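You operate a simulated robot arm through the tools that you are given. There is no shell and no other tool. Be economical: measure what you need, move in short steps, check, and stop when the job is done.

You are at the controls of a simulated robot arm. One attempt, no reset.

TASK
Gauge the bearing well's depth and fit the spacer that fills it.
Fine: park the gauge arm again before you fit it; leave the other spacers where they are.
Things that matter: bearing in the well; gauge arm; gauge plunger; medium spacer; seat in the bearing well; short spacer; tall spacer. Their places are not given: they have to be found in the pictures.

Only the result counts: the job must be done as asked and must still hold three seconds after the hand-in. Knocking over, shifting, dropping, spilling or breaking anything else fails it.

THE ROBOT
A 6-joint arm with a two-finger parallel gripper, fixed in place. Base frame: the origin is at the foot of the arm, x ahead of it, y to its left, z up; the work surface is at about z = 850. Lengths are in mm, angles in rad, forces in N, time in s.
With the tool pointing down near the work surface it reaches from about 260 to 680 mm from the base axis. Its first joint turns from -1.152 to 1.152 rad. Payload 2.9 kg.
The TCP is the grasp point between the finger pads, 30 mm short of the fingertips. In the tool frame z runs along the fingers and y along their closing line. Largest opening 110 mm; finger width 20, thickness 10; the body of the gripper, 48 by 112 mm, starts 55 mm behind the TCP.
Orientation is that of the tool frame in the base frame, as [roll, pitch, yaw] about the fixed x, y, z axes, in that order (R = Rz(yaw) Ry(pitch) Rx(roll)). With the fingers straight down and closing along the base's y, the tool's x points along the base's -x, its y along +y and its z along -z.

THE INTERFACE
- The arm moves only by the tool nudge_tool. Its argument "targets" is a list that holds one entry, the list of rows, each a list of 7 numbers: the shift along the base's x, y, z in units of 50 mm (1.0 is 50 mm), then the turn, a rotation vector about the base's x, y, z in units of 4 degrees (1.0 is 4 degrees), then the gripper command, from -1 (shut) to 1 (fully open), values between in proportion. In form: [[[x, y, z, rx, ry, rz, grip], ...]]. A call has 1 to 12 rows; each row shifts and turns the commanded pose from where the row before left it. A call with a number of a shift or a turn outside -1 to 1 is refused whole. Rows are played at 5 a second. More than 50 mm and 0.15 rad between two rows, or a gripper value outside its range, and nothing of the call is played. A pose out of reach is approached as far as the arm can. The call stops where the force on the tool passes 70 N (or 10 N more than at its start, if that is more) or the arm is blocked; 0.2 s more then pass. The fingers move at their own pace (about 108 mm/s each) and stop on an object; they squeeze with about 29 N. The grip force told is the motor's: it shows also when the fingers shut on nothing. Time passes only in rows, and 0.2 s behind the last, so rows that do not move let the fingers close. It gives the time, the measured TCP pose, the force on the tool (base axes), the opening and the grip force at its end, in the units of the frame above (readings bear some noise), with the torque about the TCP (base axes, N m) and any sound that the robot's microphone picked up.
- Cameras (640 x 400 px; columns grow to the right, rows downward): "scene" is fixed at [80.1, 431.8, 1394.6]; the picture's right is [-0.75, -0.66, 0.00], its down [-0.32, 0.37, -0.87] and it looks along [0.58, -0.66, -0.49] (base axes); focal length 368 px, centre (320, 200). "wrist" rides on the gripper at [72, 17, -103] in the tool frame; the picture's right is [-0.23, 0.97, 0.00], its down [-0.76, -0.18, -0.62] and it looks along [-0.61, -0.14, 0.78] (tool axes); focal length 222 px, centre (320, 200).
- camera(camera): a new picture of that camera. The clock stands still meanwhile.
- probe_pixels(camera, pixels): there is no depth. For up to 12 entries [column, row, z] of the newest picture of that camera ("zoom" is the newest enlarged one), the place [x, y] in the base frame at which the ray of that pixel passes the height z, good to about 3 mm. The clock stands still meanwhile.
- zoom(camera, box): a new picture of the part [left, top, right, bottom] of that camera's present view, enlarged. The clock stands still meanwhile.
- hand_in(): hands the job in; it is judged then, once.

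Keep the steps short. Do not move on a guess: measure, check each grasp and each placing, and mend mistakes. In all there are 80 turns and 34 pictures (those below and enlarged ones count). Leave the gripper open and the arm clear of the work at the hand-in unless told otherwise, and finish with a single line.

The tools are called after "Call:" as name(argument=value, ...) on one line, values as JSON. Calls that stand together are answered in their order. nudge_tool: Moves the arm, as the interface text tells. Its arguments: {"type":"object","properties":{"targets":{"type":"array","items":{"type":"array","items":{"type":"array","items":{"type":"number"}}}}},"required":["targets"]} The other tools are called the same way: camera (camera) takes a picture; probe_pixels (camera, pixels) gives the place at which the rays of pixels pass given heights; zoom (camera, box) takes an enlarged picture of a part of a camera's view; hand_in () hands the job in.

At the start:

```text
clock: 0.0
tool_pos: [457.1, 42.9, 1226.7]
tcp_rot: [3.141, 0.0, 3.141]
ft_force: [-0.2, 0.7, -0.1]
moment: [-0.02, -0.02, 0.02]
opening: 110.0
grasp_force: 0.1
```

scene: 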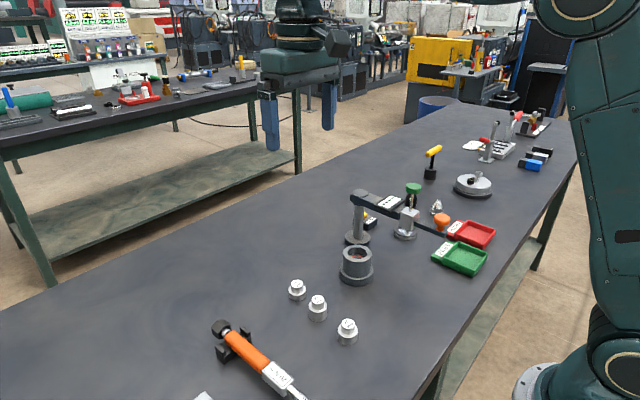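
wrist: 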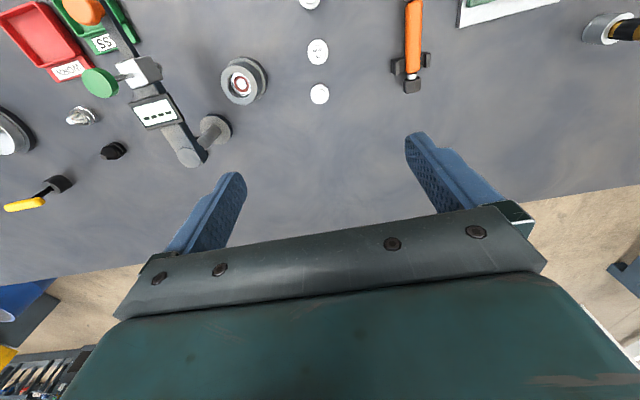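

I see the well near scene (357,265), the gauge arm on a post just behind it, and three spacers near (297,290), (317,308) and (347,332). I'll enlarge both areas.

Call:
zoom(camera="scene", box=[320, 160, 480, 290])

Call:
zoom(camera="wrist", box=[60, 0, 340, 180])

Call:
zoom(camera="scene", box=[270, 235, 400, 355])

```text
3.08 times, centred on (400, 225) of scene
```

zoom: 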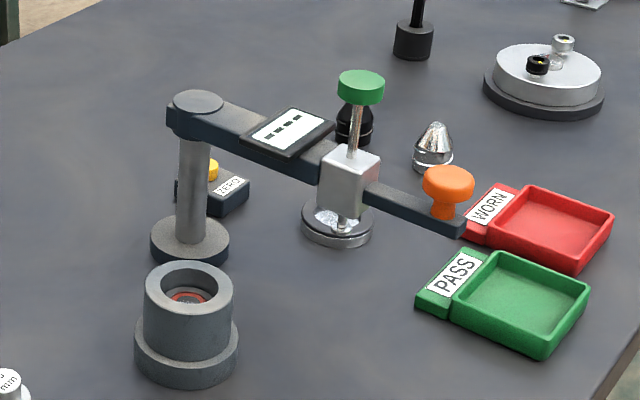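

```text
2.22 times, centred on (200, 90) of wrist
```

zoom: 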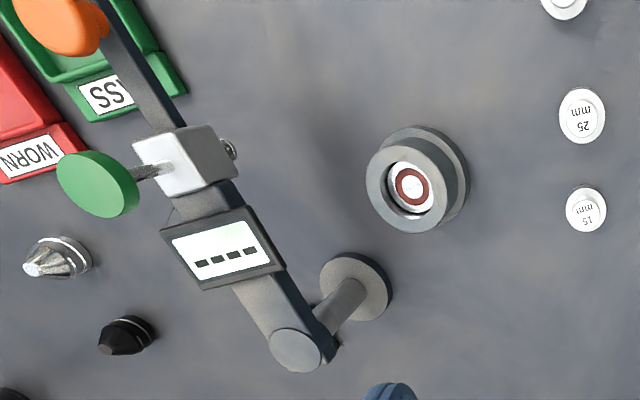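

```text
3.33 times, centred on (335, 295) of scene
```

zoom: 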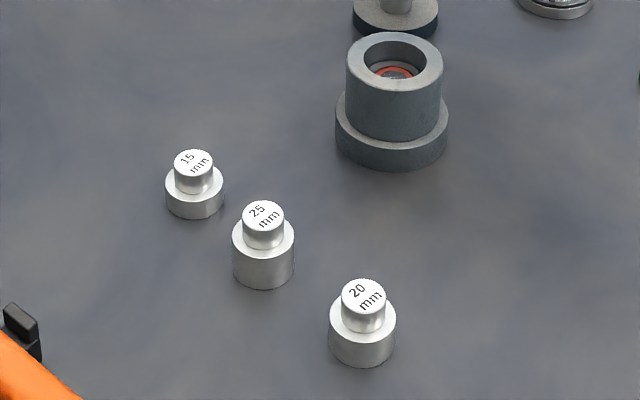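

To find heights and places I'll trace the same features from both cameras at several heights.

Call:
probe_pixels(camera="scene", pixels=[[360.4, 192.5, 950], [360.4, 192.5, 1000], [357.8, 239.6, 855], [413.3, 186.7, 950], [413.3, 186.7, 1000], [441.9, 217.9, 950], [441.9, 217.9, 1000], [357.1, 253.2, 880], [357.1, 253.2, 920], [297.2, 282.4, 880], [318.2, 298.9, 880], [347.6, 322.9, 880]])

Call:
probe_pixels(camera="wrist", pixels=[[189.6, 157.5, 950], [189.6, 157.5, 1000], [217, 128, 855], [99.6, 83.3, 950], [99.6, 83.3, 1000], [83, 11, 950], [83, 11, 1000], [238.3, 85.5, 880], [238.3, 85.5, 920], [319.7, 93.2, 880], [318.4, 50.4, 880], [309, 0, 880]])

```text
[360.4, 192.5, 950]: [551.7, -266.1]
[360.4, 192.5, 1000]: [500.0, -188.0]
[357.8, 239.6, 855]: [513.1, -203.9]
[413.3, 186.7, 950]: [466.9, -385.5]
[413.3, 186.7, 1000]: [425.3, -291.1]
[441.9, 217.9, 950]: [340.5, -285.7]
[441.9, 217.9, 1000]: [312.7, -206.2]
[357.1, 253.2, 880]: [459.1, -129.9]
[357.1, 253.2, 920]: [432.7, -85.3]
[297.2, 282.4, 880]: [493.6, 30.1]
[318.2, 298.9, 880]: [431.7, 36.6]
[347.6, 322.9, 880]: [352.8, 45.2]
```

```text
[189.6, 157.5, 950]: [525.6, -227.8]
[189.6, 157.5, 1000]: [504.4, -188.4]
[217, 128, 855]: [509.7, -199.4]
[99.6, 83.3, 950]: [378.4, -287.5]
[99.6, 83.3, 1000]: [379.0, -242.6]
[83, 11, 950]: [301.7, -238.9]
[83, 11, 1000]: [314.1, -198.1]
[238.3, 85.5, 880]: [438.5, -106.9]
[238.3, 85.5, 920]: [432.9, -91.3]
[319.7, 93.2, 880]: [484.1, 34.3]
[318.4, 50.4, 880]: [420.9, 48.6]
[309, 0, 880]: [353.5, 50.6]
```

Triangulated: post about (505,-190), orange knob about (312,-202) with its top near z 1003, green plunger cap about (382,-199, 1048), and well rim about (433,-88, 918). The plunger and the well are both about 124 mm from the post, so swinging the arm about 57° clockwise brings the plunger over the well. I'll move above the knob and stay high.

Call:
nudge_tool(targets=[[[-0.414, -0.7, -0.3, 0, 0, 0, 1], [-0.414, -0.7, -0.3, 0, 0, 0, 1], [-0.414, -0.7, -0.3, 0, 0, 0, 1], [-0.414, -0.7, -0.3, 0, 0, 0, 0.3], [-0.414, -0.7, -0.3, 0, 0, 0, 0.3], [-0.414, -0.7, -0.3, 0, 0, 0, 0.3], [-0.414, -0.7, -0.3, 0, 0, 0, 0.3], [0, 0, 0, 0, 0, 0, 0.3]]])

Call:
camera(camera="wrist")

Call:
zoom(camera="scene", box=[320, 100, 520, 290])

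```text
clock: 1.8
tool_pos: [315.1, -201.9, 1122.4]
tcp_rot: [3.141, 0.0, -3.141]
ft_force: [0.0, -0.4, 0.2]
moment: [0.0, 0.0, 0.0]
opening: 71.6
grasp_force: 0.1
```

```text
28 pictures are left
```

wrist: 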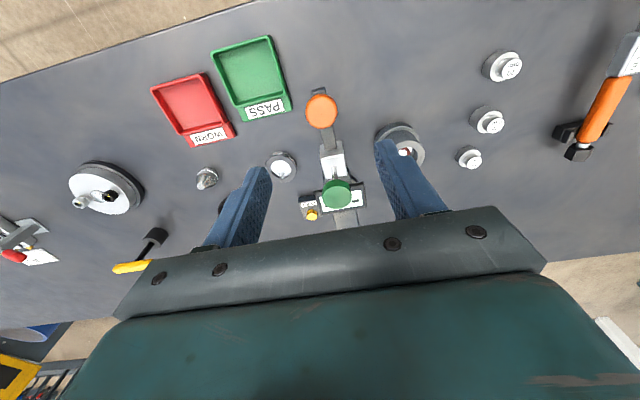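

```text
2.11 times, centred on (420, 195) of scene
```

zoom: 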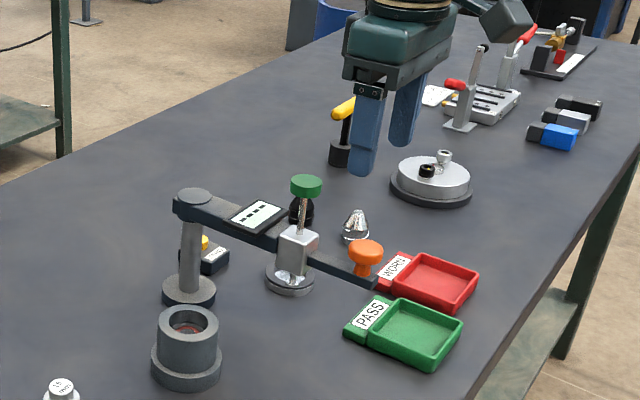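

Wrist view: knob top at (321,108), cap at (337,195). I'll triangulate the knob from this nearer view and against the scene.

Call:
probe_pixels(camera="wrist", pixels=[[321, 108, 980], [321, 108, 1000], [321, 108, 1020], [336, 193, 1000], [336, 193, 1050], [403, 147, 918], [281, 165, 855], [319, 90, 960], [319, 90, 980]])

Call:
probe_pixels(camera="scene", pixels=[[441.9, 217.9, 980], [441.9, 217.9, 1000], [441.9, 217.9, 1020], [413.3, 186.7, 1030], [413.3, 186.7, 1050]])

```text
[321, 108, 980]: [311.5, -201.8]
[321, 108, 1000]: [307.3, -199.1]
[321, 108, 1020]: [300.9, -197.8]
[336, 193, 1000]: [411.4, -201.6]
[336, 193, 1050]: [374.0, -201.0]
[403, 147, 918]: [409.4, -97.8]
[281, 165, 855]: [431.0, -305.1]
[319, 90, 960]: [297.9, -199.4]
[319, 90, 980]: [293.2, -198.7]
```

```text
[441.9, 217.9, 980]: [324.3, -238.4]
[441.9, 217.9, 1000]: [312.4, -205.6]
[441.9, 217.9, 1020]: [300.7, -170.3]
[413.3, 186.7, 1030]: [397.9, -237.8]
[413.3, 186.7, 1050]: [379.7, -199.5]
```

Knob top is at about (309,-200, 1003). I'll go down around it to TCP z about 1000 and close on it.

Call:
nudge_tool(targets=[[[-0.12, 0.04, -0.6, 0, 0, 0, 0.3], [0, 0, -0.6, 0, 0, 0, 0.3], [0, 0, -0.6, 0, 0, 0, 0.3], [0, 0, -0.6, 0, 0, 0, 0.3], [0, 0, 0, 0, 0, 0, 0.3]]])

Call:
zoom(camera="scene", box=[340, 110, 520, 260])

```text
clock: 3.0
tool_pos: [307.1, -199.4, 1001.8]
tcp_rot: [-3.141, -0.002, -3.14]
ft_force: [0.4, -0.2, -0.1]
moment: [-0.01, -0.01, -0.01]
opening: 71.6
grasp_force: 0.1
```

```text
2.67 times, centred on (430, 185) of scene
```

zoom: 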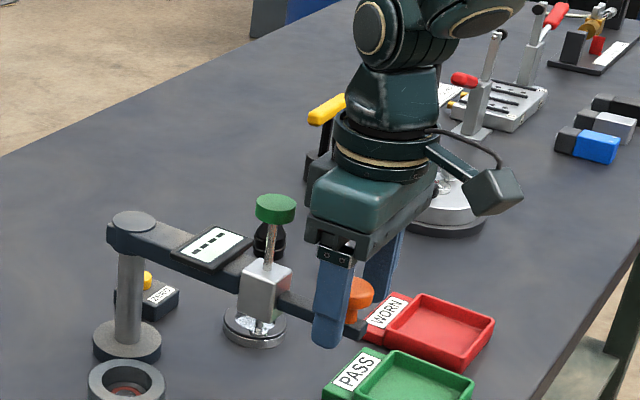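

The knob is between the fingers, so I close.

Call:
nudge_tool(targets=[[[0, 0, 0, 0, 0, 0, -1], [0, 0, 0, 0, 0, 0, -1], [0, 0, 0, 0, 0, 0, -1]]])

```text
clock: 3.8
tool_pos: [306.3, -199.2, 1002.5]
tcp_rot: [3.141, 0.001, 3.141]
ft_force: [0.2, 0.4, -5.2]
moment: [-0.02, -0.17, -0.01]
opening: 31.1
grasp_force: 44.8
```

Held, 31 mm wide. I swing the first 24° clockwise about the post, turning the gripper with it.

Call:
nudge_tool(targets=[[[-0.002, 0.274, 0, 0, 0, -1, -1], [0.016, 0.274, 0, 0, 0, -1, -1], [0.038, 0.274, 0, 0, 0, -1, -1], [0.054, 0.268, 0, 0, 0, -1, -1], [0.074, 0.266, 0, 0, 0, -1, -1], [0.092, 0.258, 0, 0, 0, -1, -1]]])

Call:
camera(camera="wrist")

```text
clock: 5.2
tool_pos: [322.8, -120.1, 1002.0]
tcp_rot: [3.141, 0.007, 2.719]
ft_force: [22.0, -8.2, 1.1]
moment: [-0.05, -0.03, 0.16]
opening: 31.4
grasp_force: 45.1
```

```text
25 pictures are left
```

wrist: 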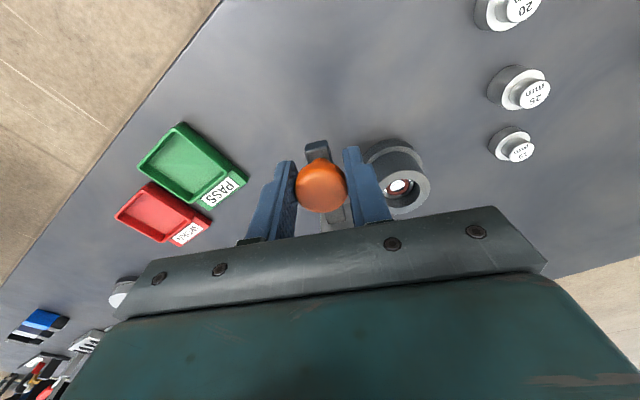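

The swing works, but there is a 22 N pull toward the post, so my radius is about 2.5 mm too long. I'll correct it inward. First I measure the well again from this picture (opening about (400,187)).

Call:
probe_pixels(camera="wrist", pixels=[[400, 187, 910], [400, 187, 920], [398, 186, 890], [533, 93, 885], [520, 150, 880], [522, 8, 885]])

Call:
probe_pixels(camera="scene", pixels=[[357.1, 253.2, 910], [357.1, 253.2, 915], [357.1, 253.2, 920], [405.5, 231.5, 860], [405.5, 231.5, 870]])

```text
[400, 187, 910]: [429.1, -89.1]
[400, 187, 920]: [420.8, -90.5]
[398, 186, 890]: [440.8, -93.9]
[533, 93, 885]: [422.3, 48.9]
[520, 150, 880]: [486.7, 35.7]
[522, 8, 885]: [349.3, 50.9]
```

```text
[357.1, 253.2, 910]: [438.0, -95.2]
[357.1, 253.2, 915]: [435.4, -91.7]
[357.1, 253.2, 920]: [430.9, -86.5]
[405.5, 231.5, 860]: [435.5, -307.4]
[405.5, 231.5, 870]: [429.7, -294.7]
```

Well about (433,-91) with rim z about 912, and the metal disc at (434,-304) lies at the same 128 mm radius on the other side, so it is probably the zero anvil. I swing the remaining 32° with the corrected radius.

Call:
nudge_tool(targets=[[[0.18, 0.258, 0, 0, 0, -1, -1], [0.138, 0.24, 0, 0, 0, -1, -1], [0.152, 0.228, 0, 0, 0, -1, -1], [0.168, 0.22, 0, 0, 0, -1, -1], [0.184, 0.204, 0, 0, 0, -1, -1], [0.198, 0.194, 0, 0, 0, -1, -1], [0.21, 0.178, 0, 0, 0, -1, -1], [0.222, 0.164, 0, 0, 0, -1, -1], [0, 0, 0, 0, 0, 0, -1]]])

Call:
zoom(camera="scene", box=[270, 110, 430, 290])

```text
clock: 7.2
tool_pos: [392.6, -33.7, 1002.5]
tcp_rot: [-3.14, 0.002, 2.163]
ft_force: [-1.9, 4.3, 21.4]
moment: [-0.34, -0.44, 0.18]
opening: 31.3
grasp_force: 45.1
```

```text
2.22 times, centred on (350, 200) of scene
```

zoom: 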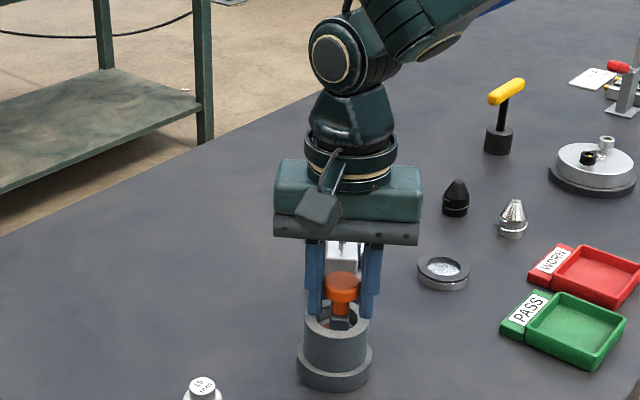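

The arm now points over the well. I release the knob and lift clear to check the alignment.

Call:
nudge_tool(targets=[[[0, 0, 0, 0, 0, 0, 0.0], [0, 0, 0, 0, 0, 0, 0.0], [0, 0, 0.8, 0, 0, 0, 0], [0, 0, 0.8, 0, 0, 0, 0], [0, 0, 0.8, 0, 0, 0, 0], [-0.5, 0.8, 0.3, 0, 0, 0, 0], [-0.5, 0.8, 0.3, 0, 0, 0, 0]]])

Call:
zoom(camera="scene", box=[300, 160, 460, 290])

Call:
camera(camera="wrist")

```text
clock: 8.8
tool_pos: [339.4, 42.8, 1152.2]
tcp_rot: [-3.141, -0.001, 2.162]
ft_force: [0.1, -0.4, 0.4]
moment: [-0.04, 0.0, -0.03]
opening: 55.1
grasp_force: 0.0
```

```text
3.08 times, centred on (380, 225) of scene
```

zoom: 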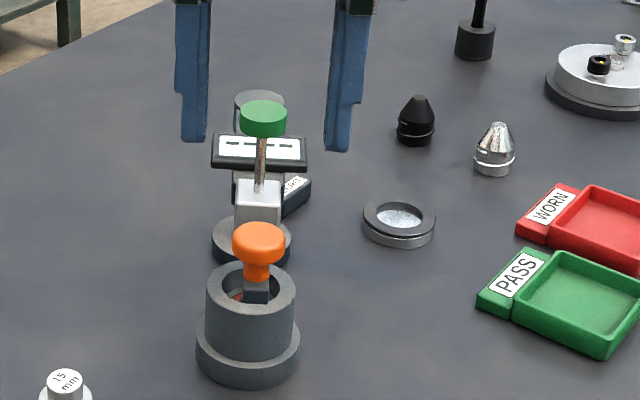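

```text
22 pictures are left
```

wrist: 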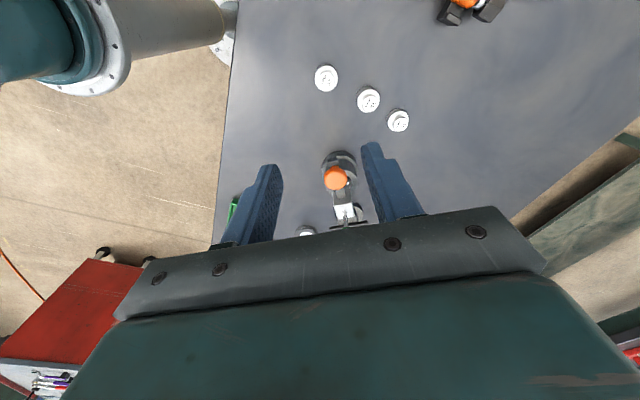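

The cap is at scene (361.5,195) and the well rim at (356,253). I probe them and look at the display.

Call:
probe_pixels(camera="scene", pixels=[[361.5, 195, 1050], [361.5, 195, 1045], [356.5, 253.5, 912], [413.3, 186.7, 1050]])

Call:
zoom(camera="scene", box=[335, 180, 395, 240])

```text
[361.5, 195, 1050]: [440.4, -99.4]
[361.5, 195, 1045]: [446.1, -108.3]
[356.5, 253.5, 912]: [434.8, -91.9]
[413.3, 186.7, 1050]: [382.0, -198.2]
```

```text
6.67 times, centred on (365, 210) of scene
```

zoom: 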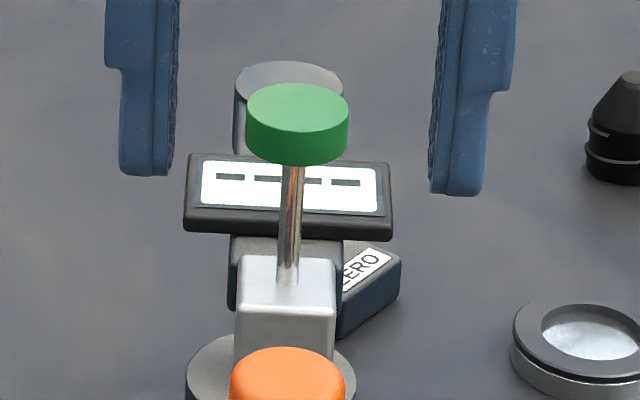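

The plunger looks to be over the well (cap about (436,-95)). The display shows "----". To press the cap and still read the display with the wrist camera, I turn the gripper +90° so the camera looks from the side, shut the fingers, and move above the cap.

Call:
nudge_tool(targets=[[[0.0835, -0.12, 0, 0, 0, 0.978, -1], [0.0835, -0.12, 0, 0, 0, 0.978, -1], [0.0835, -0.12, 0, 0, 0, 0.978, -1], [0.0835, -0.12, 0, 0, 0, 0.978, -1], [0.0835, -0.12, 0, 0, 0, 0.978, -1], [0.0835, -0.12, 0, 0, 0, 0.978, -1], [0.0835, -0.12, 0, 0, 0, 0.978, -1], [0.0835, -0.12, 0, 0, 0, 0.978, -1], [0.0835, -0.12, 0, 0, 0, 0.978, -1], [0.0835, -0.12, 0, 0, 0, 0.978, -1], [0.0835, -0.12, 0, 0, 0, 0.978, -1], [0.0835, -0.12, 0, 0, 0, 0.978, -1]]])

Call:
nudge_tool(targets=[[[0.0835, -0.12, 0, 0, 0, 0.978, -1], [0.0835, -0.12, 0, 0, 0, 0.978, -1], [0.0835, -0.12, 0, 0, 0, 0.978, -1], [0.0835, -0.12, 0, 0, 0, 0.978, -1], [0.0835, -0.12, 0, 0, 0, 0.978, -1], [0.0835, -0.12, 0, 0, 0, 0.978, -1], [0.0835, -0.12, 0, 0, 0, 0.978, -1], [0.0835, -0.12, 0, 0, 0, 0.978, -1], [0.0835, -0.12, -0.2, 0, 0, 0.978, -1], [0.0835, -0.12, -0.2, 0, 0, 0.978, -1], [0.0835, -0.12, -0.2, 0, 0, 0.978, -1]]])

Call:
camera(camera="wrist")

Call:
zoom(camera="scene", box=[300, 140, 420, 290])

```text
clock: 11.4
tool_pos: [391.9, -26.5, 1152.2]
tcp_rot: [-3.141, -0.001, 2.986]
ft_force: [-0.2, 0.6, -0.5]
moment: [0.02, 0.01, -0.02]
opening: 0.1
grasp_force: 29.2
```

```text
clock: 13.8
tool_pos: [438.7, -92.7, 1122.0]
tcp_rot: [3.141, 0.0, -2.55]
ft_force: [-0.7, -0.2, -0.7]
moment: [0.03, -0.02, 0.04]
opening: 0.0
grasp_force: 29.0
```

```text
20 pictures are left
```

wrist: 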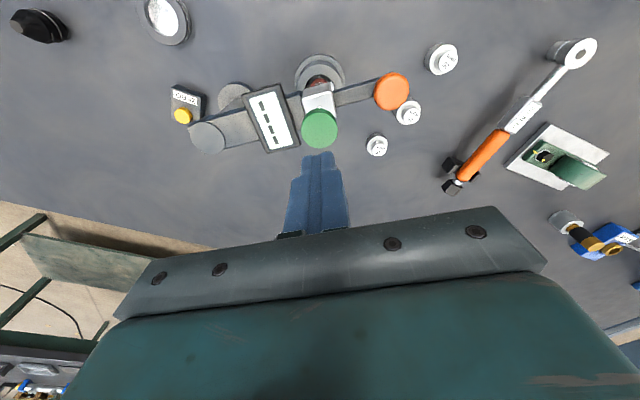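

```text
2.67 times, centred on (360, 215) of scene
```

zoom: 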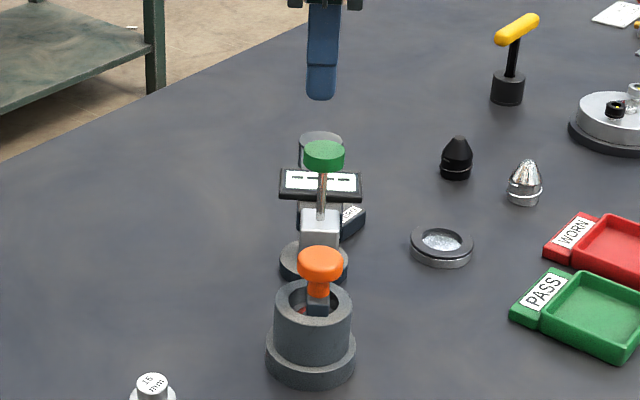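

The display is clear in the wrist view. I probe the cap (top centre about (320,122)) and the post top (208,137).

Call:
probe_pixels(camera="wrist", pixels=[[320, 123, 1050], [320, 123, 1040], [208, 137, 1000], [391, 92, 1003], [320, 73, 912]])

```text
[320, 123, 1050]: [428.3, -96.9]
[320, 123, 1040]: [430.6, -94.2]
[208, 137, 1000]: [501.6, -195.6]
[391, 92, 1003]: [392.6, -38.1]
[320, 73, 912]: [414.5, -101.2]
```

The cap is near (433,-95), so I shift (-5,-2), descend 35 mm, then press gently.

Call:
nudge_tool(targets=[[[-0.1, -0.04, -0.3, 0, 0, 0, -1], [0, 0, -0.3, 0, 0, 0, -1], [0, 0, -0.1, 0, 0, 0, -1], [0, 0, -0.1, 0, 0, 0, -1], [0, 0, -0.1, 0, 0, 0, -1], [0, 0, -0.1, 0, 0, 0, -1]]])

```text
clock: 15.2
tool_pos: [434.1, -93.4, 1072.5]
tcp_rot: [3.141, -0.002, -2.55]
ft_force: [0.3, 1.0, 0.0]
moment: [-0.02, -0.03, -0.03]
opening: 0.1
grasp_force: 28.8
```

Call:
nudge_tool(targets=[[[0, 0, -0.1, 0, 0, 0, -1], [0, 0, -0.1, 0, 0, 0, -1], [0, 0, -0.1, 0, 0, 0, -1], [0, 0, 0, 0, 0, 0, -1]]])

Call:
camera(camera="wrist")

```text
clock: 16.2
tool_pos: [434.7, -94.4, 1056.4]
tcp_rot: [3.14, -0.001, -2.551]
ft_force: [0.3, 0.5, 0.7]
moment: [0.01, 0.02, 0.01]
opening: 0.1
grasp_force: 29.1
```

```text
18 pictures are left
```

wrist: 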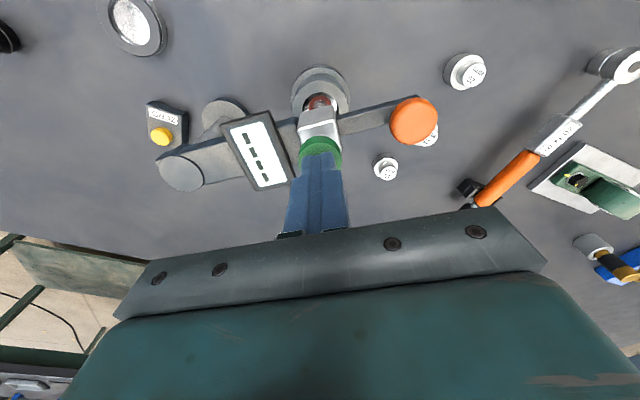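

There's no force yet and the fingertips are over the cap. I continue down slowly.

Call:
nudge_tool(targets=[[[0, 0, -0.1, 0, 0, 0, -1], [0, 0, -0.1, 0, 0, 0, -1], [0, 0, 0, 0, 0, 0, -1]]])

Call:
zoom(camera="scene", box=[310, 150, 410, 290])

```text
clock: 17.0
tool_pos: [434.2, -94.3, 1049.3]
tcp_rot: [-3.14, 0.002, -2.549]
ft_force: [-9.5, 1.5, 29.9]
moment: [0.03, 0.32, -0.14]
opening: 0.0
grasp_force: 28.9
```

```text
2.86 times, centred on (360, 220) of scene
```

zoom: 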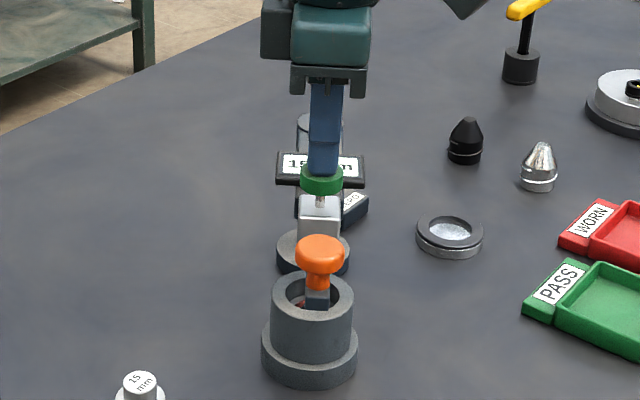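

There is 30 N of contact: the plunger has bottomed and the display shows a number. I read it from the wrist camera.

Call:
zoom(camera="wrist", box=[200, 90, 320, 210])

```text
3.33 times, centred on (260, 150) of wrist
```

zoom: 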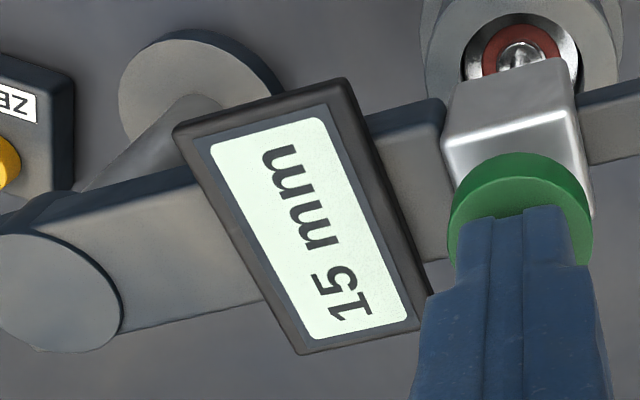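

The display reads "15 mm" with the plunger bottomed. I lift off, turn back -90°, and return above the knob at about (393,-36).

Call:
nudge_tool(targets=[[[0, 0, 0.4, 0, 0, 0, -1], [0, 0, 0.6, 0, 0, 0, -1], [0, 0, 0.6, 0, 0, 0, -1], [-0.0357, 0.0507, 0, 0, 0, -0.978, -1], [-0.0357, 0.0507, 0, 0, 0, -0.978, -1], [-0.0357, 0.0507, 0, 0, 0, -0.978, -1], [-0.0357, 0.0507, 0, 0, 0, -0.978, -1], [-0.0357, 0.0507, 0, 0, 0, -0.978, -1], [-0.0357, 0.0507, 0, 0, 0, -0.978, -1], [-0.0357, 0.0507, 0, 0, 0, -0.978, -1], [-0.0357, 0.0507, 0, 0, 0, -0.978, -1], [-0.0357, 0.0507, 0, 0, 0, -0.978, -1]]])

Call:
nudge_tool(targets=[[[-0.0357, 0.0507, 0, 0, 0, -0.978, 0], [-0.0357, 0.0507, 0, 0, 0, -0.978, 0], [-0.0357, 0.0507, 0, 0, 0, -0.978, 0], [-0.0357, 0.0507, 0, 0, 0, -0.978, 0], [-0.0357, 0.0507, 0, 0, 0, -0.978, 0], [-0.0357, 0.0507, 0, 0, 0, -0.978, 0], [-0.0357, 0.0507, 0, 0, 0, -0.978, 0], [-0.0357, 0.0507, 0, 0, 0, -0.978, 0], [-0.0357, 0.0507, 0, 0, 0, -0.978, 0], [-0.0357, 0.0507, 0, 0, 0, -0.978, 0], [-0.0357, 0.0507, 0, 0, 0, -0.978, 0]]])

Call:
camera(camera="wrist")

```text
clock: 19.6
tool_pos: [418.5, -71.8, 1127.6]
tcp_rot: [-3.141, 0.001, 3.116]
ft_force: [0.4, -0.7, 0.8]
moment: [-0.03, -0.02, -0.01]
opening: 0.0
grasp_force: 29.2
```

```text
clock: 22.0
tool_pos: [398.1, -44.0, 1127.7]
tcp_rot: [3.141, 0.0, 2.365]
ft_force: [0.1, -0.9, 0.3]
moment: [0.02, 0.02, 0.01]
opening: 55.3
grasp_force: 0.1
```

```text
15 pictures are left
```

wrist: 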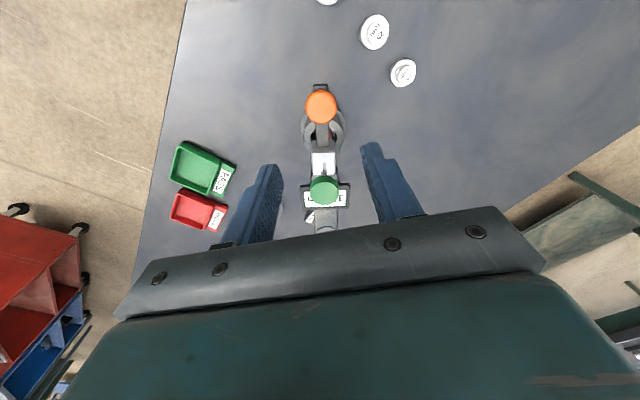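

I'm three turning rows short (yaw 2.365). I finish those, centre on (392.6,-34), and go down around the knob.

Call:
nudge_tool(targets=[[[-0.037, 0.067, 0, 0, 0, -0.98, 0.2], [-0.037, 0.067, 0, 0, 0, -0.98, 0.2], [-0.037, 0.067, 0, 0, 0, -0.98, 0.2], [0, 0, -0.5, 0, 0, 0, 0.2], [0, 0, -0.5, 0, 0, 0, 0.2], [0, 0, -0.5, 0, 0, 0, 0.2], [0, 0, -0.5, 0, 0, 0, 0.2], [0, 0, -0.5, 0, 0, 0, 0.2], [0, 0, 0, 0, 0, 0, 0.2]]])

Call:
camera(camera="wrist")

```text
clock: 24.0
tool_pos: [393.0, -33.3, 1002.7]
tcp_rot: [-3.14, -0.001, 2.165]
ft_force: [0.4, 0.7, 0.1]
moment: [-0.02, 0.03, -0.05]
opening: 65.8
grasp_force: 0.1
```

```text
14 pictures are left
```

wrist: 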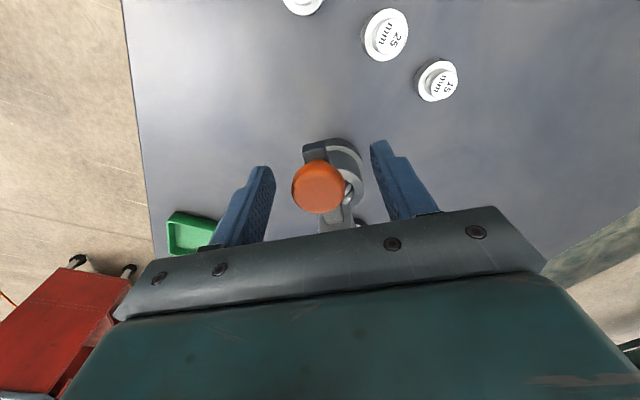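

The knob is centred between the fingers. I close and swing back counter-clockwise, first half.

Call:
nudge_tool(targets=[[[0, 0, 0, 0, 0, 0, -1], [0, 0, 0, 0, 0, 0, -1], [0, 0, 0, 0, 0, 0, -1], [-0.222, -0.164, 0, 0, 0, 1, -1], [-0.21, -0.178, 0, 0, 0, 1, -1], [-0.198, -0.194, 0, 0, 0, 1, -1], [-0.184, -0.204, 0, 0, 0, 1, -1], [-0.168, -0.22, 0, 0, 0, 1, -1], [-0.152, -0.228, 0, 0, 0, 1, -1], [-0.138, -0.24, 0, 0, 0, 1, -1]]])

Call:
nudge_tool(targets=[[[-0.118, -0.248, 0, 0, 0, 1, -1], [-0.102, -0.256, 0, 0, 0, 1, -1], [-0.084, -0.264, 0, 0, 0, 1, -1], [-0.066, -0.268, 0, 0, 0, 1, -1], [-0.046, -0.27, 0, 0, 0, 1, -1], [-0.028, -0.276, 0, 0, 0, 1, -1], [-0.008, -0.274, 0, 0, 0, 1, -1], [0, 0, 0, 0, 0, 0, -1]]])

```text
clock: 26.2
tool_pos: [328.6, -107.2, 1002.3]
tcp_rot: [-3.141, 0.002, 2.653]
ft_force: [-11.1, 5.9, 31.1]
moment: [-0.18, -0.38, 0.05]
opening: 31.2
grasp_force: 45.4
```

```text
clock: 28.0
tool_pos: [305.9, -197.2, 1002.9]
tcp_rot: [3.139, -0.003, -3.14]
ft_force: [2.4, -1.6, -2.7]
moment: [-0.07, -0.26, -0.26]
opening: 31.1
grasp_force: 45.3
```

Back near the start, but 2 mm short of the original (306.3,-199.2). I add that, release and lift.

Call:
nudge_tool(targets=[[[0.008, -0.042, 0, 0, 0, 0, -1], [0, 0, 0, 0, 0, 0, -1], [0, 0, 0, 0, 0, 0, 0.2], [0, 0, 0, 0, 0, 0, 0.2], [0, 0, 0.8, 0, 0, 0, 0.2], [0, 0, 0.8, 0, 0, 0, 0.2], [0, 0, 0.8, 0, 0, 0, 0.2], [0.1, 0.9, 0, 0, 0, 0, 0.2], [0.1, 0.9, 0, 0, 0, 0, 0.2], [0.1, 0.9, 0, 0, 0, 0, 0.2], [0.1, 0.9, 0, 0, 0, 0, 0.2]]])

Call:
camera(camera="scene")

Call:
camera(camera="wrist")

```text
clock: 30.4
tool_pos: [328.7, -23.4, 1120.2]
tcp_rot: [3.141, 0.0, 3.14]
ft_force: [0.0, -0.4, 0.3]
moment: [-0.01, -0.01, -0.02]
opening: 66.0
grasp_force: 0.1
```

```text
13 pictures are left
```

scene: 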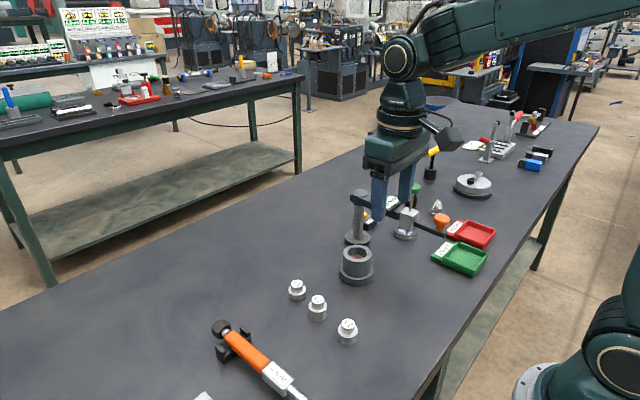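

```text
12 pictures are left
```

wrist: 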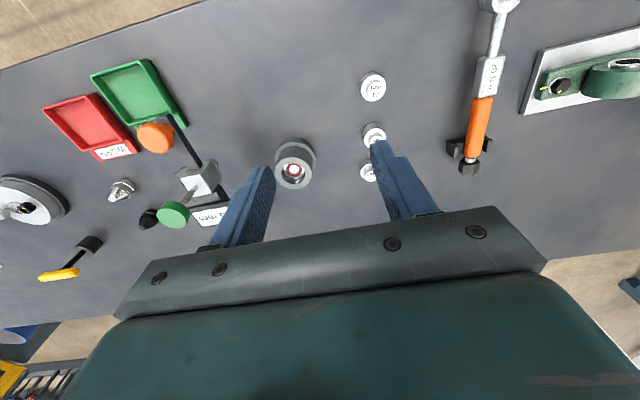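

The arm looks parked as at the start (knob at scene (441,218)). I move to TCP (515,-20,1080), so the wrist camera sees both the well and the 15 mm spacer from nearly above.

Call:
nudge_tool(targets=[[[0.93, 0.016, -0.2, 0, 0, 0, 0.2], [0.93, 0.016, -0.2, 0, 0, 0, 0.2], [0.93, 0.016, -0.2, 0, 0, 0, 0.2], [0.93, 0.016, -0.2, 0, 0, 0, 0.2], [0, 0, 0, 0, 0, 0, 0.2]]])

Call:
camera(camera="wrist")

Call:
zoom(camera="wrist", box=[180, 0, 400, 130])

Call:
zoom(camera="scene", box=[280, 230, 400, 350])

```text
clock: 31.6
tool_pos: [511.9, -17.6, 1082.9]
tcp_rot: [3.14, -0.001, 3.14]
ft_force: [0.1, 0.1, -0.3]
moment: [0.02, 0.0, 0.01]
opening: 65.7
grasp_force: 0.1
```

```text
11 pictures are left
```

wrist: 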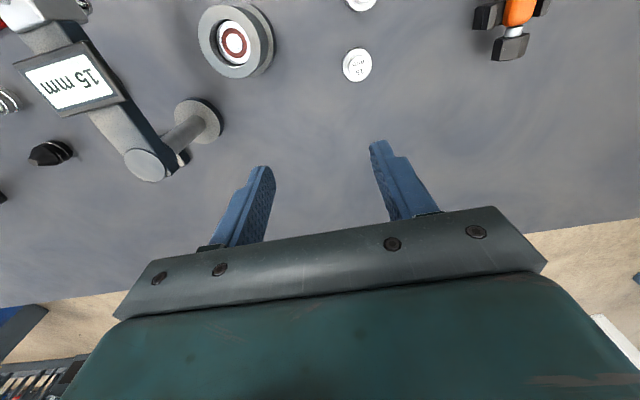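

```text
2.91 times, centred on (290, 65) of wrist
```

zoom: 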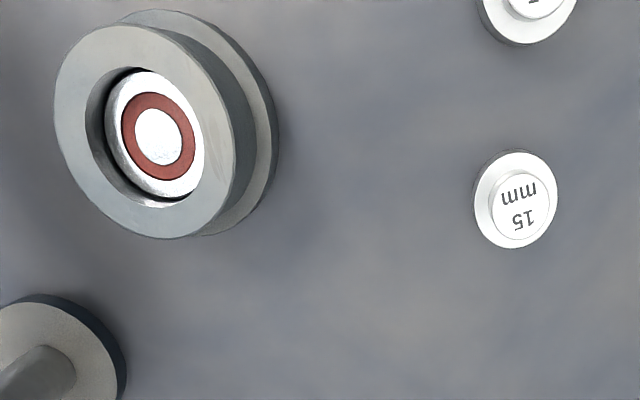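

```text
3.33 times, centred on (340, 290) of scene
```

zoom: 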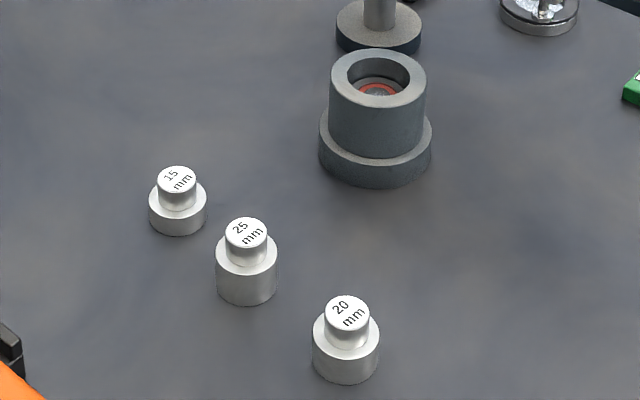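

The display held "15 mm". Now I measure the rim and bearing (check of depth) and the 15 mm spacer in both views.

Call:
probe_pixels(camera="wrist", pixels=[[229.2, 41.3, 905], [229.2, 41.3, 912], [229.2, 41.3, 920], [234.3, 43.4, 887], [234.3, 43.4, 892], [234.3, 43.4, 897], [359.4, 66, 880], [359.4, 66, 885], [359.4, 66, 875], [357, 64.7, 865], [357, 64.7, 870]])

Call:
probe_pixels(camera="scene", pixels=[[296.8, 283.7, 875], [296.8, 283.7, 880], [296.8, 283.7, 885], [297.1, 290, 865], [297.1, 290, 870], [297.4, 296.6, 850], [356.5, 253.8, 905], [356.5, 253.8, 912], [356.5, 253.8, 920]])

```text
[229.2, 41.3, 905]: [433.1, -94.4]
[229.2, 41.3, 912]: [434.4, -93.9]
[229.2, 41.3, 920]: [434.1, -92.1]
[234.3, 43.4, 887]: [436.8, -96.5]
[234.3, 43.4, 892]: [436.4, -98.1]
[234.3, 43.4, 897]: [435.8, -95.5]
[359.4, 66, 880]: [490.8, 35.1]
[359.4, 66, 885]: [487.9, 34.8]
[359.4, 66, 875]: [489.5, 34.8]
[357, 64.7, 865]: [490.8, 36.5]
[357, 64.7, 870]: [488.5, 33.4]
```

```text
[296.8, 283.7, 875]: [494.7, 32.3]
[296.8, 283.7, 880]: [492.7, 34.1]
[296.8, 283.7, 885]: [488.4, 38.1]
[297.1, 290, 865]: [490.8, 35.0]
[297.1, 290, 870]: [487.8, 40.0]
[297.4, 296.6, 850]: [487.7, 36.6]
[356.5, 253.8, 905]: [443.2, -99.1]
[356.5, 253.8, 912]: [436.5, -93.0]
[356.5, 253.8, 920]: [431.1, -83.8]
```

Spacer 15 stands at about (490,35), shoulder about 865 and knob top about 880. The well is at (434.5,-93.5) with rim about 912. I go above the spacer at z 940 and check the centring.

Call:
nudge_tool(targets=[[[-0.146, 0.35, -0.6, 0, 0, 0, 0], [-0.146, 0.35, -0.6, 0, 0, 0, 0], [-0.146, 0.35, -0.6, 0, 0, 0, 0], [0, 0, -0.6, 0, 0, 0, 0], [0, 0, -0.4, 0, 0, 0, 0], [0, 0, 0, 0, 0, 0, 0]]])

Call:
camera(camera="wrist")

```text
clock: 33.0
tool_pos: [491.5, 35.1, 942.3]
tcp_rot: [-3.141, 0.001, 3.141]
ft_force: [-0.1, 0.0, 0.0]
moment: [-0.05, 0.01, -0.03]
opening: 55.1
grasp_force: 0.0
```

```text
8 pictures are left
```

wrist: 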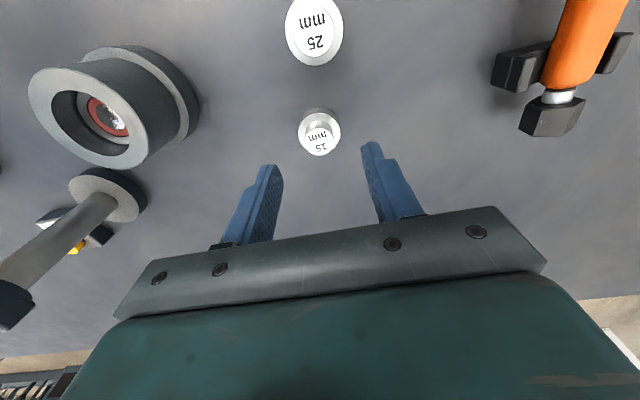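

I probe the knob top (321,141) and the well rim centre (93,116).

Call:
probe_pixels(camera="wrist", pixels=[[321, 141, 880], [321, 141, 882], [321, 141, 878], [93, 116, 912], [93, 116, 910]])

```text
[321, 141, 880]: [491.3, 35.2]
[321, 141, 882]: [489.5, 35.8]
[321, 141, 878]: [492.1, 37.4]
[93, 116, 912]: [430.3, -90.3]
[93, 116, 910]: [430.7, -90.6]
```

Centred within a couple of mm. I descend to TCP z about 898 (tips just above the shoulder) and close.

Call:
nudge_tool(targets=[[[0, 0, -0.4, 0, 0, 0, 0], [0, 0, -0.4, 0, 0, 0, 0], [0, 0, -0.08, 0, 0, 0, 0], [0, 0, 0, 0, 0, 0, -1], [0, 0, 0, 0, 0, 0, -1], [0, 0, 0, 0, 0, 0, -1]]])

```text
clock: 34.4
tool_pos: [491.3, 35.1, 897.5]
tcp_rot: [-3.141, -0.001, 3.14]
ft_force: [0.2, 0.3, 0.1]
moment: [0.03, 0.01, -0.03]
opening: 22.4
grasp_force: 29.0
```

It holds the knob at 22.4 mm. I lift 80 mm and check the grasp.

Call:
nudge_tool(targets=[[[0, 0, 0.2, 0, 0, 0, -1], [0, 0, 0.5, 0, 0, 0, -1], [0, 0, 0.5, 0, 0, 0, -1], [0, 0, 0.5, 0, 0, 0, -1], [0, 0, 0, 0, 0, 0, -1]]])

Call:
camera(camera="wrist")

```text
clock: 35.6
tool_pos: [489.6, 35.3, 982.7]
tcp_rot: [3.14, 0.0, 3.14]
ft_force: [-0.3, -0.6, -1.3]
moment: [0.01, 0.0, 0.02]
opening: 22.8
grasp_force: 28.7
```

```text
7 pictures are left
```

wrist: 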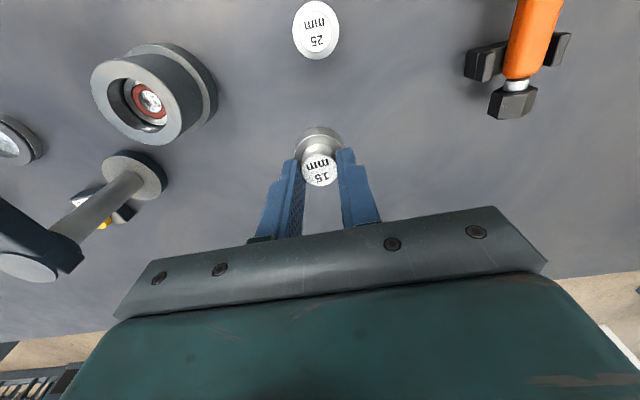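

Held upright. I probe the held knob (319.5,170) at z 965 and the rim centre (136,100).

Call:
probe_pixels(camera="wrist", pixels=[[319.5, 170, 963], [319.5, 170, 966], [136, 101, 912], [136, 100, 910], [319, 170, 960]])

```text
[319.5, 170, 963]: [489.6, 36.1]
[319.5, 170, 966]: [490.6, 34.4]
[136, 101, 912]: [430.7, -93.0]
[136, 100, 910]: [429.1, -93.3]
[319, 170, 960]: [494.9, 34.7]
```

The spacer is centred on the TCP. I move over the well at about (433,-93), staying high, and look.

Call:
nudge_tool(targets=[[[-0.377, -0.855, 0, 0, 0, 0, -1], [-0.377, -0.855, 0, 0, 0, 0, -1], [-0.377, -0.855, 0, 0, 0, 0, -1], [0, 0, -0.3, 0, 0, 0, -1], [0, 0, 0, 0, 0, 0, -1]]])

Call:
zoom(camera="wrist", box=[240, 80, 400, 210])

Call:
zoom(camera="scene", box=[310, 190, 410, 290])

```text
clock: 36.8
tool_pos: [435.6, -94.1, 968.1]
tcp_rot: [3.141, -0.001, -3.141]
ft_force: [-0.5, -0.4, -0.8]
moment: [-0.01, -0.01, 0.01]
opening: 22.7
grasp_force: 29.2
```

```text
3.08 times, centred on (320, 145) of wrist
```

zoom: 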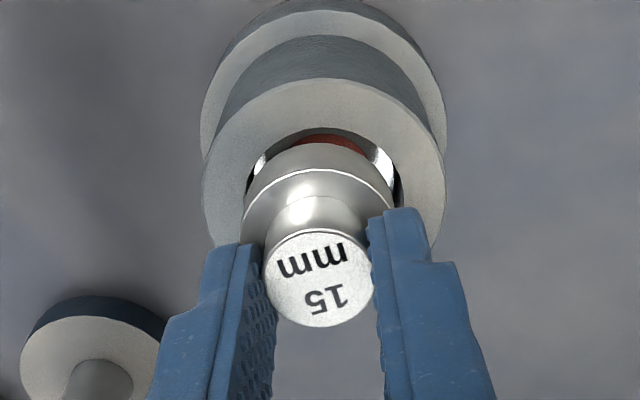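

```text
4.00 times, centred on (360, 240) of scene
```

zoom: 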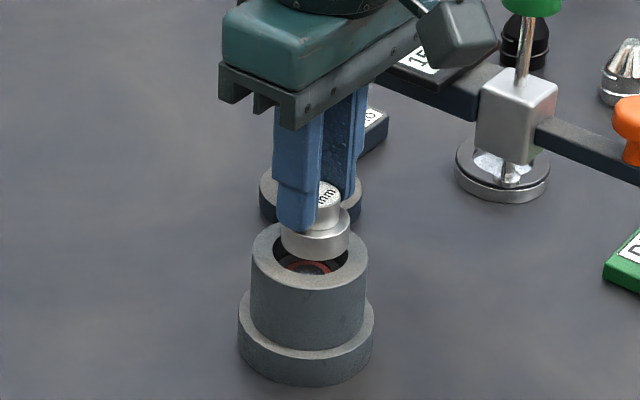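

Comparing edges: in the scene the rim centre is at column 309.5 and the spacer at 315.5; in the wrist view they are 324 and 318. So the well is about (+2,+1) mm from the spacer. I shift by that and lower gently toward the rim (contact expected at TCP z about 959, seated about 944).

Call:
nudge_tool(targets=[[[0.038, 0.018, 0, 0, 0, 0, -1], [0, 0, -0.1, 0, 0, 0, -1], [0, 0, -0.06, 0, 0, 0, -1], [0, 0, -0.04, 0, 0, 0, -1], [0, 0, -0.04, 0, 0, 0, -1], [0, 0, 0, 0, 0, 0, -1]]])

```text
clock: 38.2
tool_pos: [436.0, -93.2, 956.3]
tcp_rot: [-3.141, -0.001, 3.14]
ft_force: [0.0, 0.3, -0.8]
moment: [-0.01, 0.02, -0.01]
opening: 22.8
grasp_force: 29.4
```

No contact at 956. I continue in 2 mm steps.

Call:
nudge_tool(targets=[[[0, 0, -0.04, 0, 0, 0, -1], [0, 0, -0.04, 0, 0, 0, -1], [0, 0, 0, 0, 0, 0, -1]]])

```text
clock: 39.0
tool_pos: [435.3, -93.0, 952.4]
tcp_rot: [-3.141, -0.002, 3.139]
ft_force: [1.2, -0.7, -2.1]
moment: [-0.01, 0.0, 0.03]
opening: 22.6
grasp_force: 28.9
```

Call:
nudge_tool(targets=[[[0, 0, -0.04, 0, 0, 0, -1], [0, 0, -0.04, 0, 0, 0, -1], [0, 0, 0, 0, 0, 0, -1]]])

Call:
zoom(camera="scene", box=[330, 210, 390, 290])

```text
clock: 39.8
tool_pos: [436.0, -91.8, 947.8]
tcp_rot: [-3.141, 0.001, 3.139]
ft_force: [-0.3, -0.3, -0.8]
moment: [0.0, 0.01, -0.02]
opening: 22.7
grasp_force: 28.6
```

```text
5.00 times, centred on (360, 250) of scene
```

zoom: 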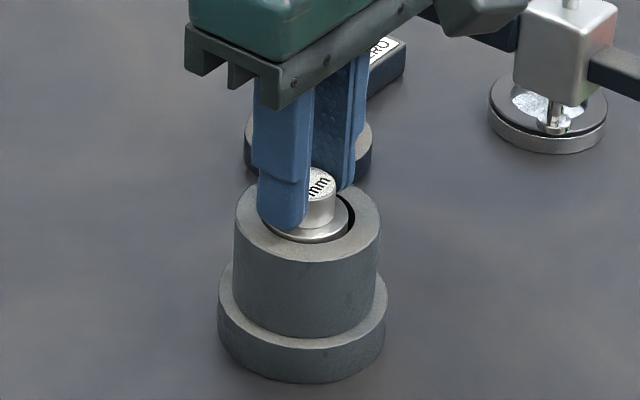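

The spacer is inside the bore. I lower the last few mm until it seats.

Call:
nudge_tool(targets=[[[0, 0, -0.03, 0, 0, 0, -1], [0, 0, -0.03, 0, 0, 0, -1], [0, 0, 0, 0, 0, 0, -1]]])

```text
clock: 40.6
tool_pos: [436.2, -93.2, 945.7]
tcp_rot: [3.141, -0.001, -3.142]
ft_force: [-2.4, 1.1, 5.9]
moment: [0.06, 0.14, -0.01]
opening: 22.6
grasp_force: 29.1
```

There's light contact at 945.7, the expected seat height. One more mm to confirm.

Call:
nudge_tool(targets=[[[0, 0, -0.02, 0, 0, 0, -1], [0, 0, 0, 0, 0, 0, -1]]])

```text
clock: 41.2
tool_pos: [437.5, -93.7, 943.5]
tcp_rot: [3.141, 0.001, 3.141]
ft_force: [-1.7, 2.5, 13.2]
moment: [0.15, 0.14, -0.03]
opening: 22.8
grasp_force: 29.2
```

Firm at about 944, so it is seated. I open the fingers, lift straight up and clear away.

Call:
nudge_tool(targets=[[[0, 0, 0.02, 0, 0, 0, -1], [0, 0, 0, 0, 0, 0, -0.3], [0, 0, 0, 0, 0, 0, -0.3], [0, 0, 0.3, 0, 0, 0, -0.3], [0, 0, 0.6, 0, 0, 0, -0.3], [0, 0, 0.8, 0, 0, 0, -0.3], [0, 0, 0.8, 0, 0, 0, 0.5], [0.6, 0.6, 0.3, 0, 0, 0, 0.5], [0.6, 0.6, 0, 0, 0, 0, 0.5], [0, 0, 0, 0, 0, 0, 1]]])

Call:
zoom(camera="scene", box=[330, 210, 390, 290])

Call:
camera(camera="scene")

```text
clock: 43.4
tool_pos: [494.4, -35.0, 1084.8]
tcp_rot: [-3.141, -0.001, 3.139]
ft_force: [0.2, 1.0, -0.2]
moment: [0.01, 0.02, -0.01]
opening: 109.9
grasp_force: 0.0
```

```text
5.00 times, centred on (360, 250) of scene
```

zoom: 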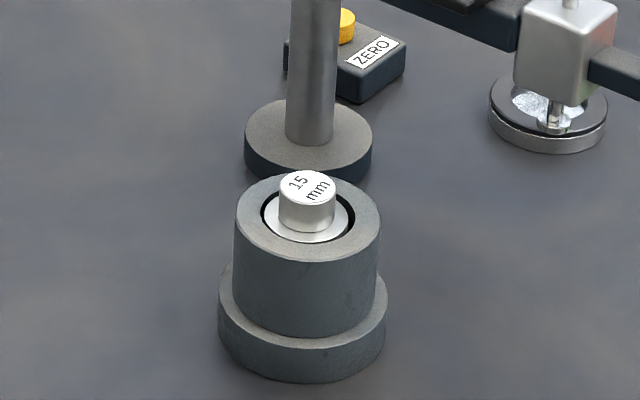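

```text
2 pictures are left
```

scene: 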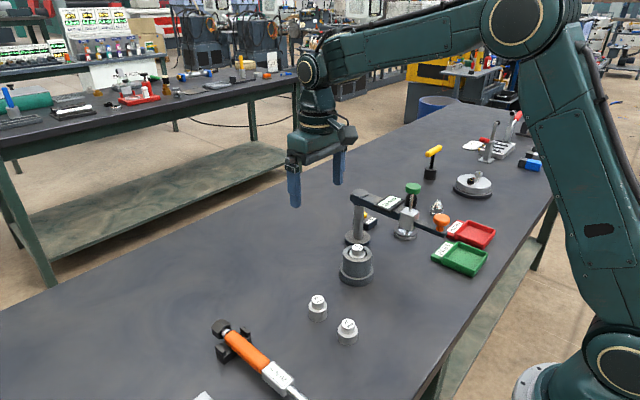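

The spacer's shoulder is flush with the rim, the gauge arm is parked, and the 25 mm and 20 mm spacers have not moved. The gripper is open and clear, so I hand in.

Call:
hand_in()

```text
The job is handed in.
```

The gauge read 15 mm; the gauge arm was parked again before the 15 mm (short) spacer was fitted flush in the bearing well, and the 20 mm and 25 mm spacers were left where they stood.
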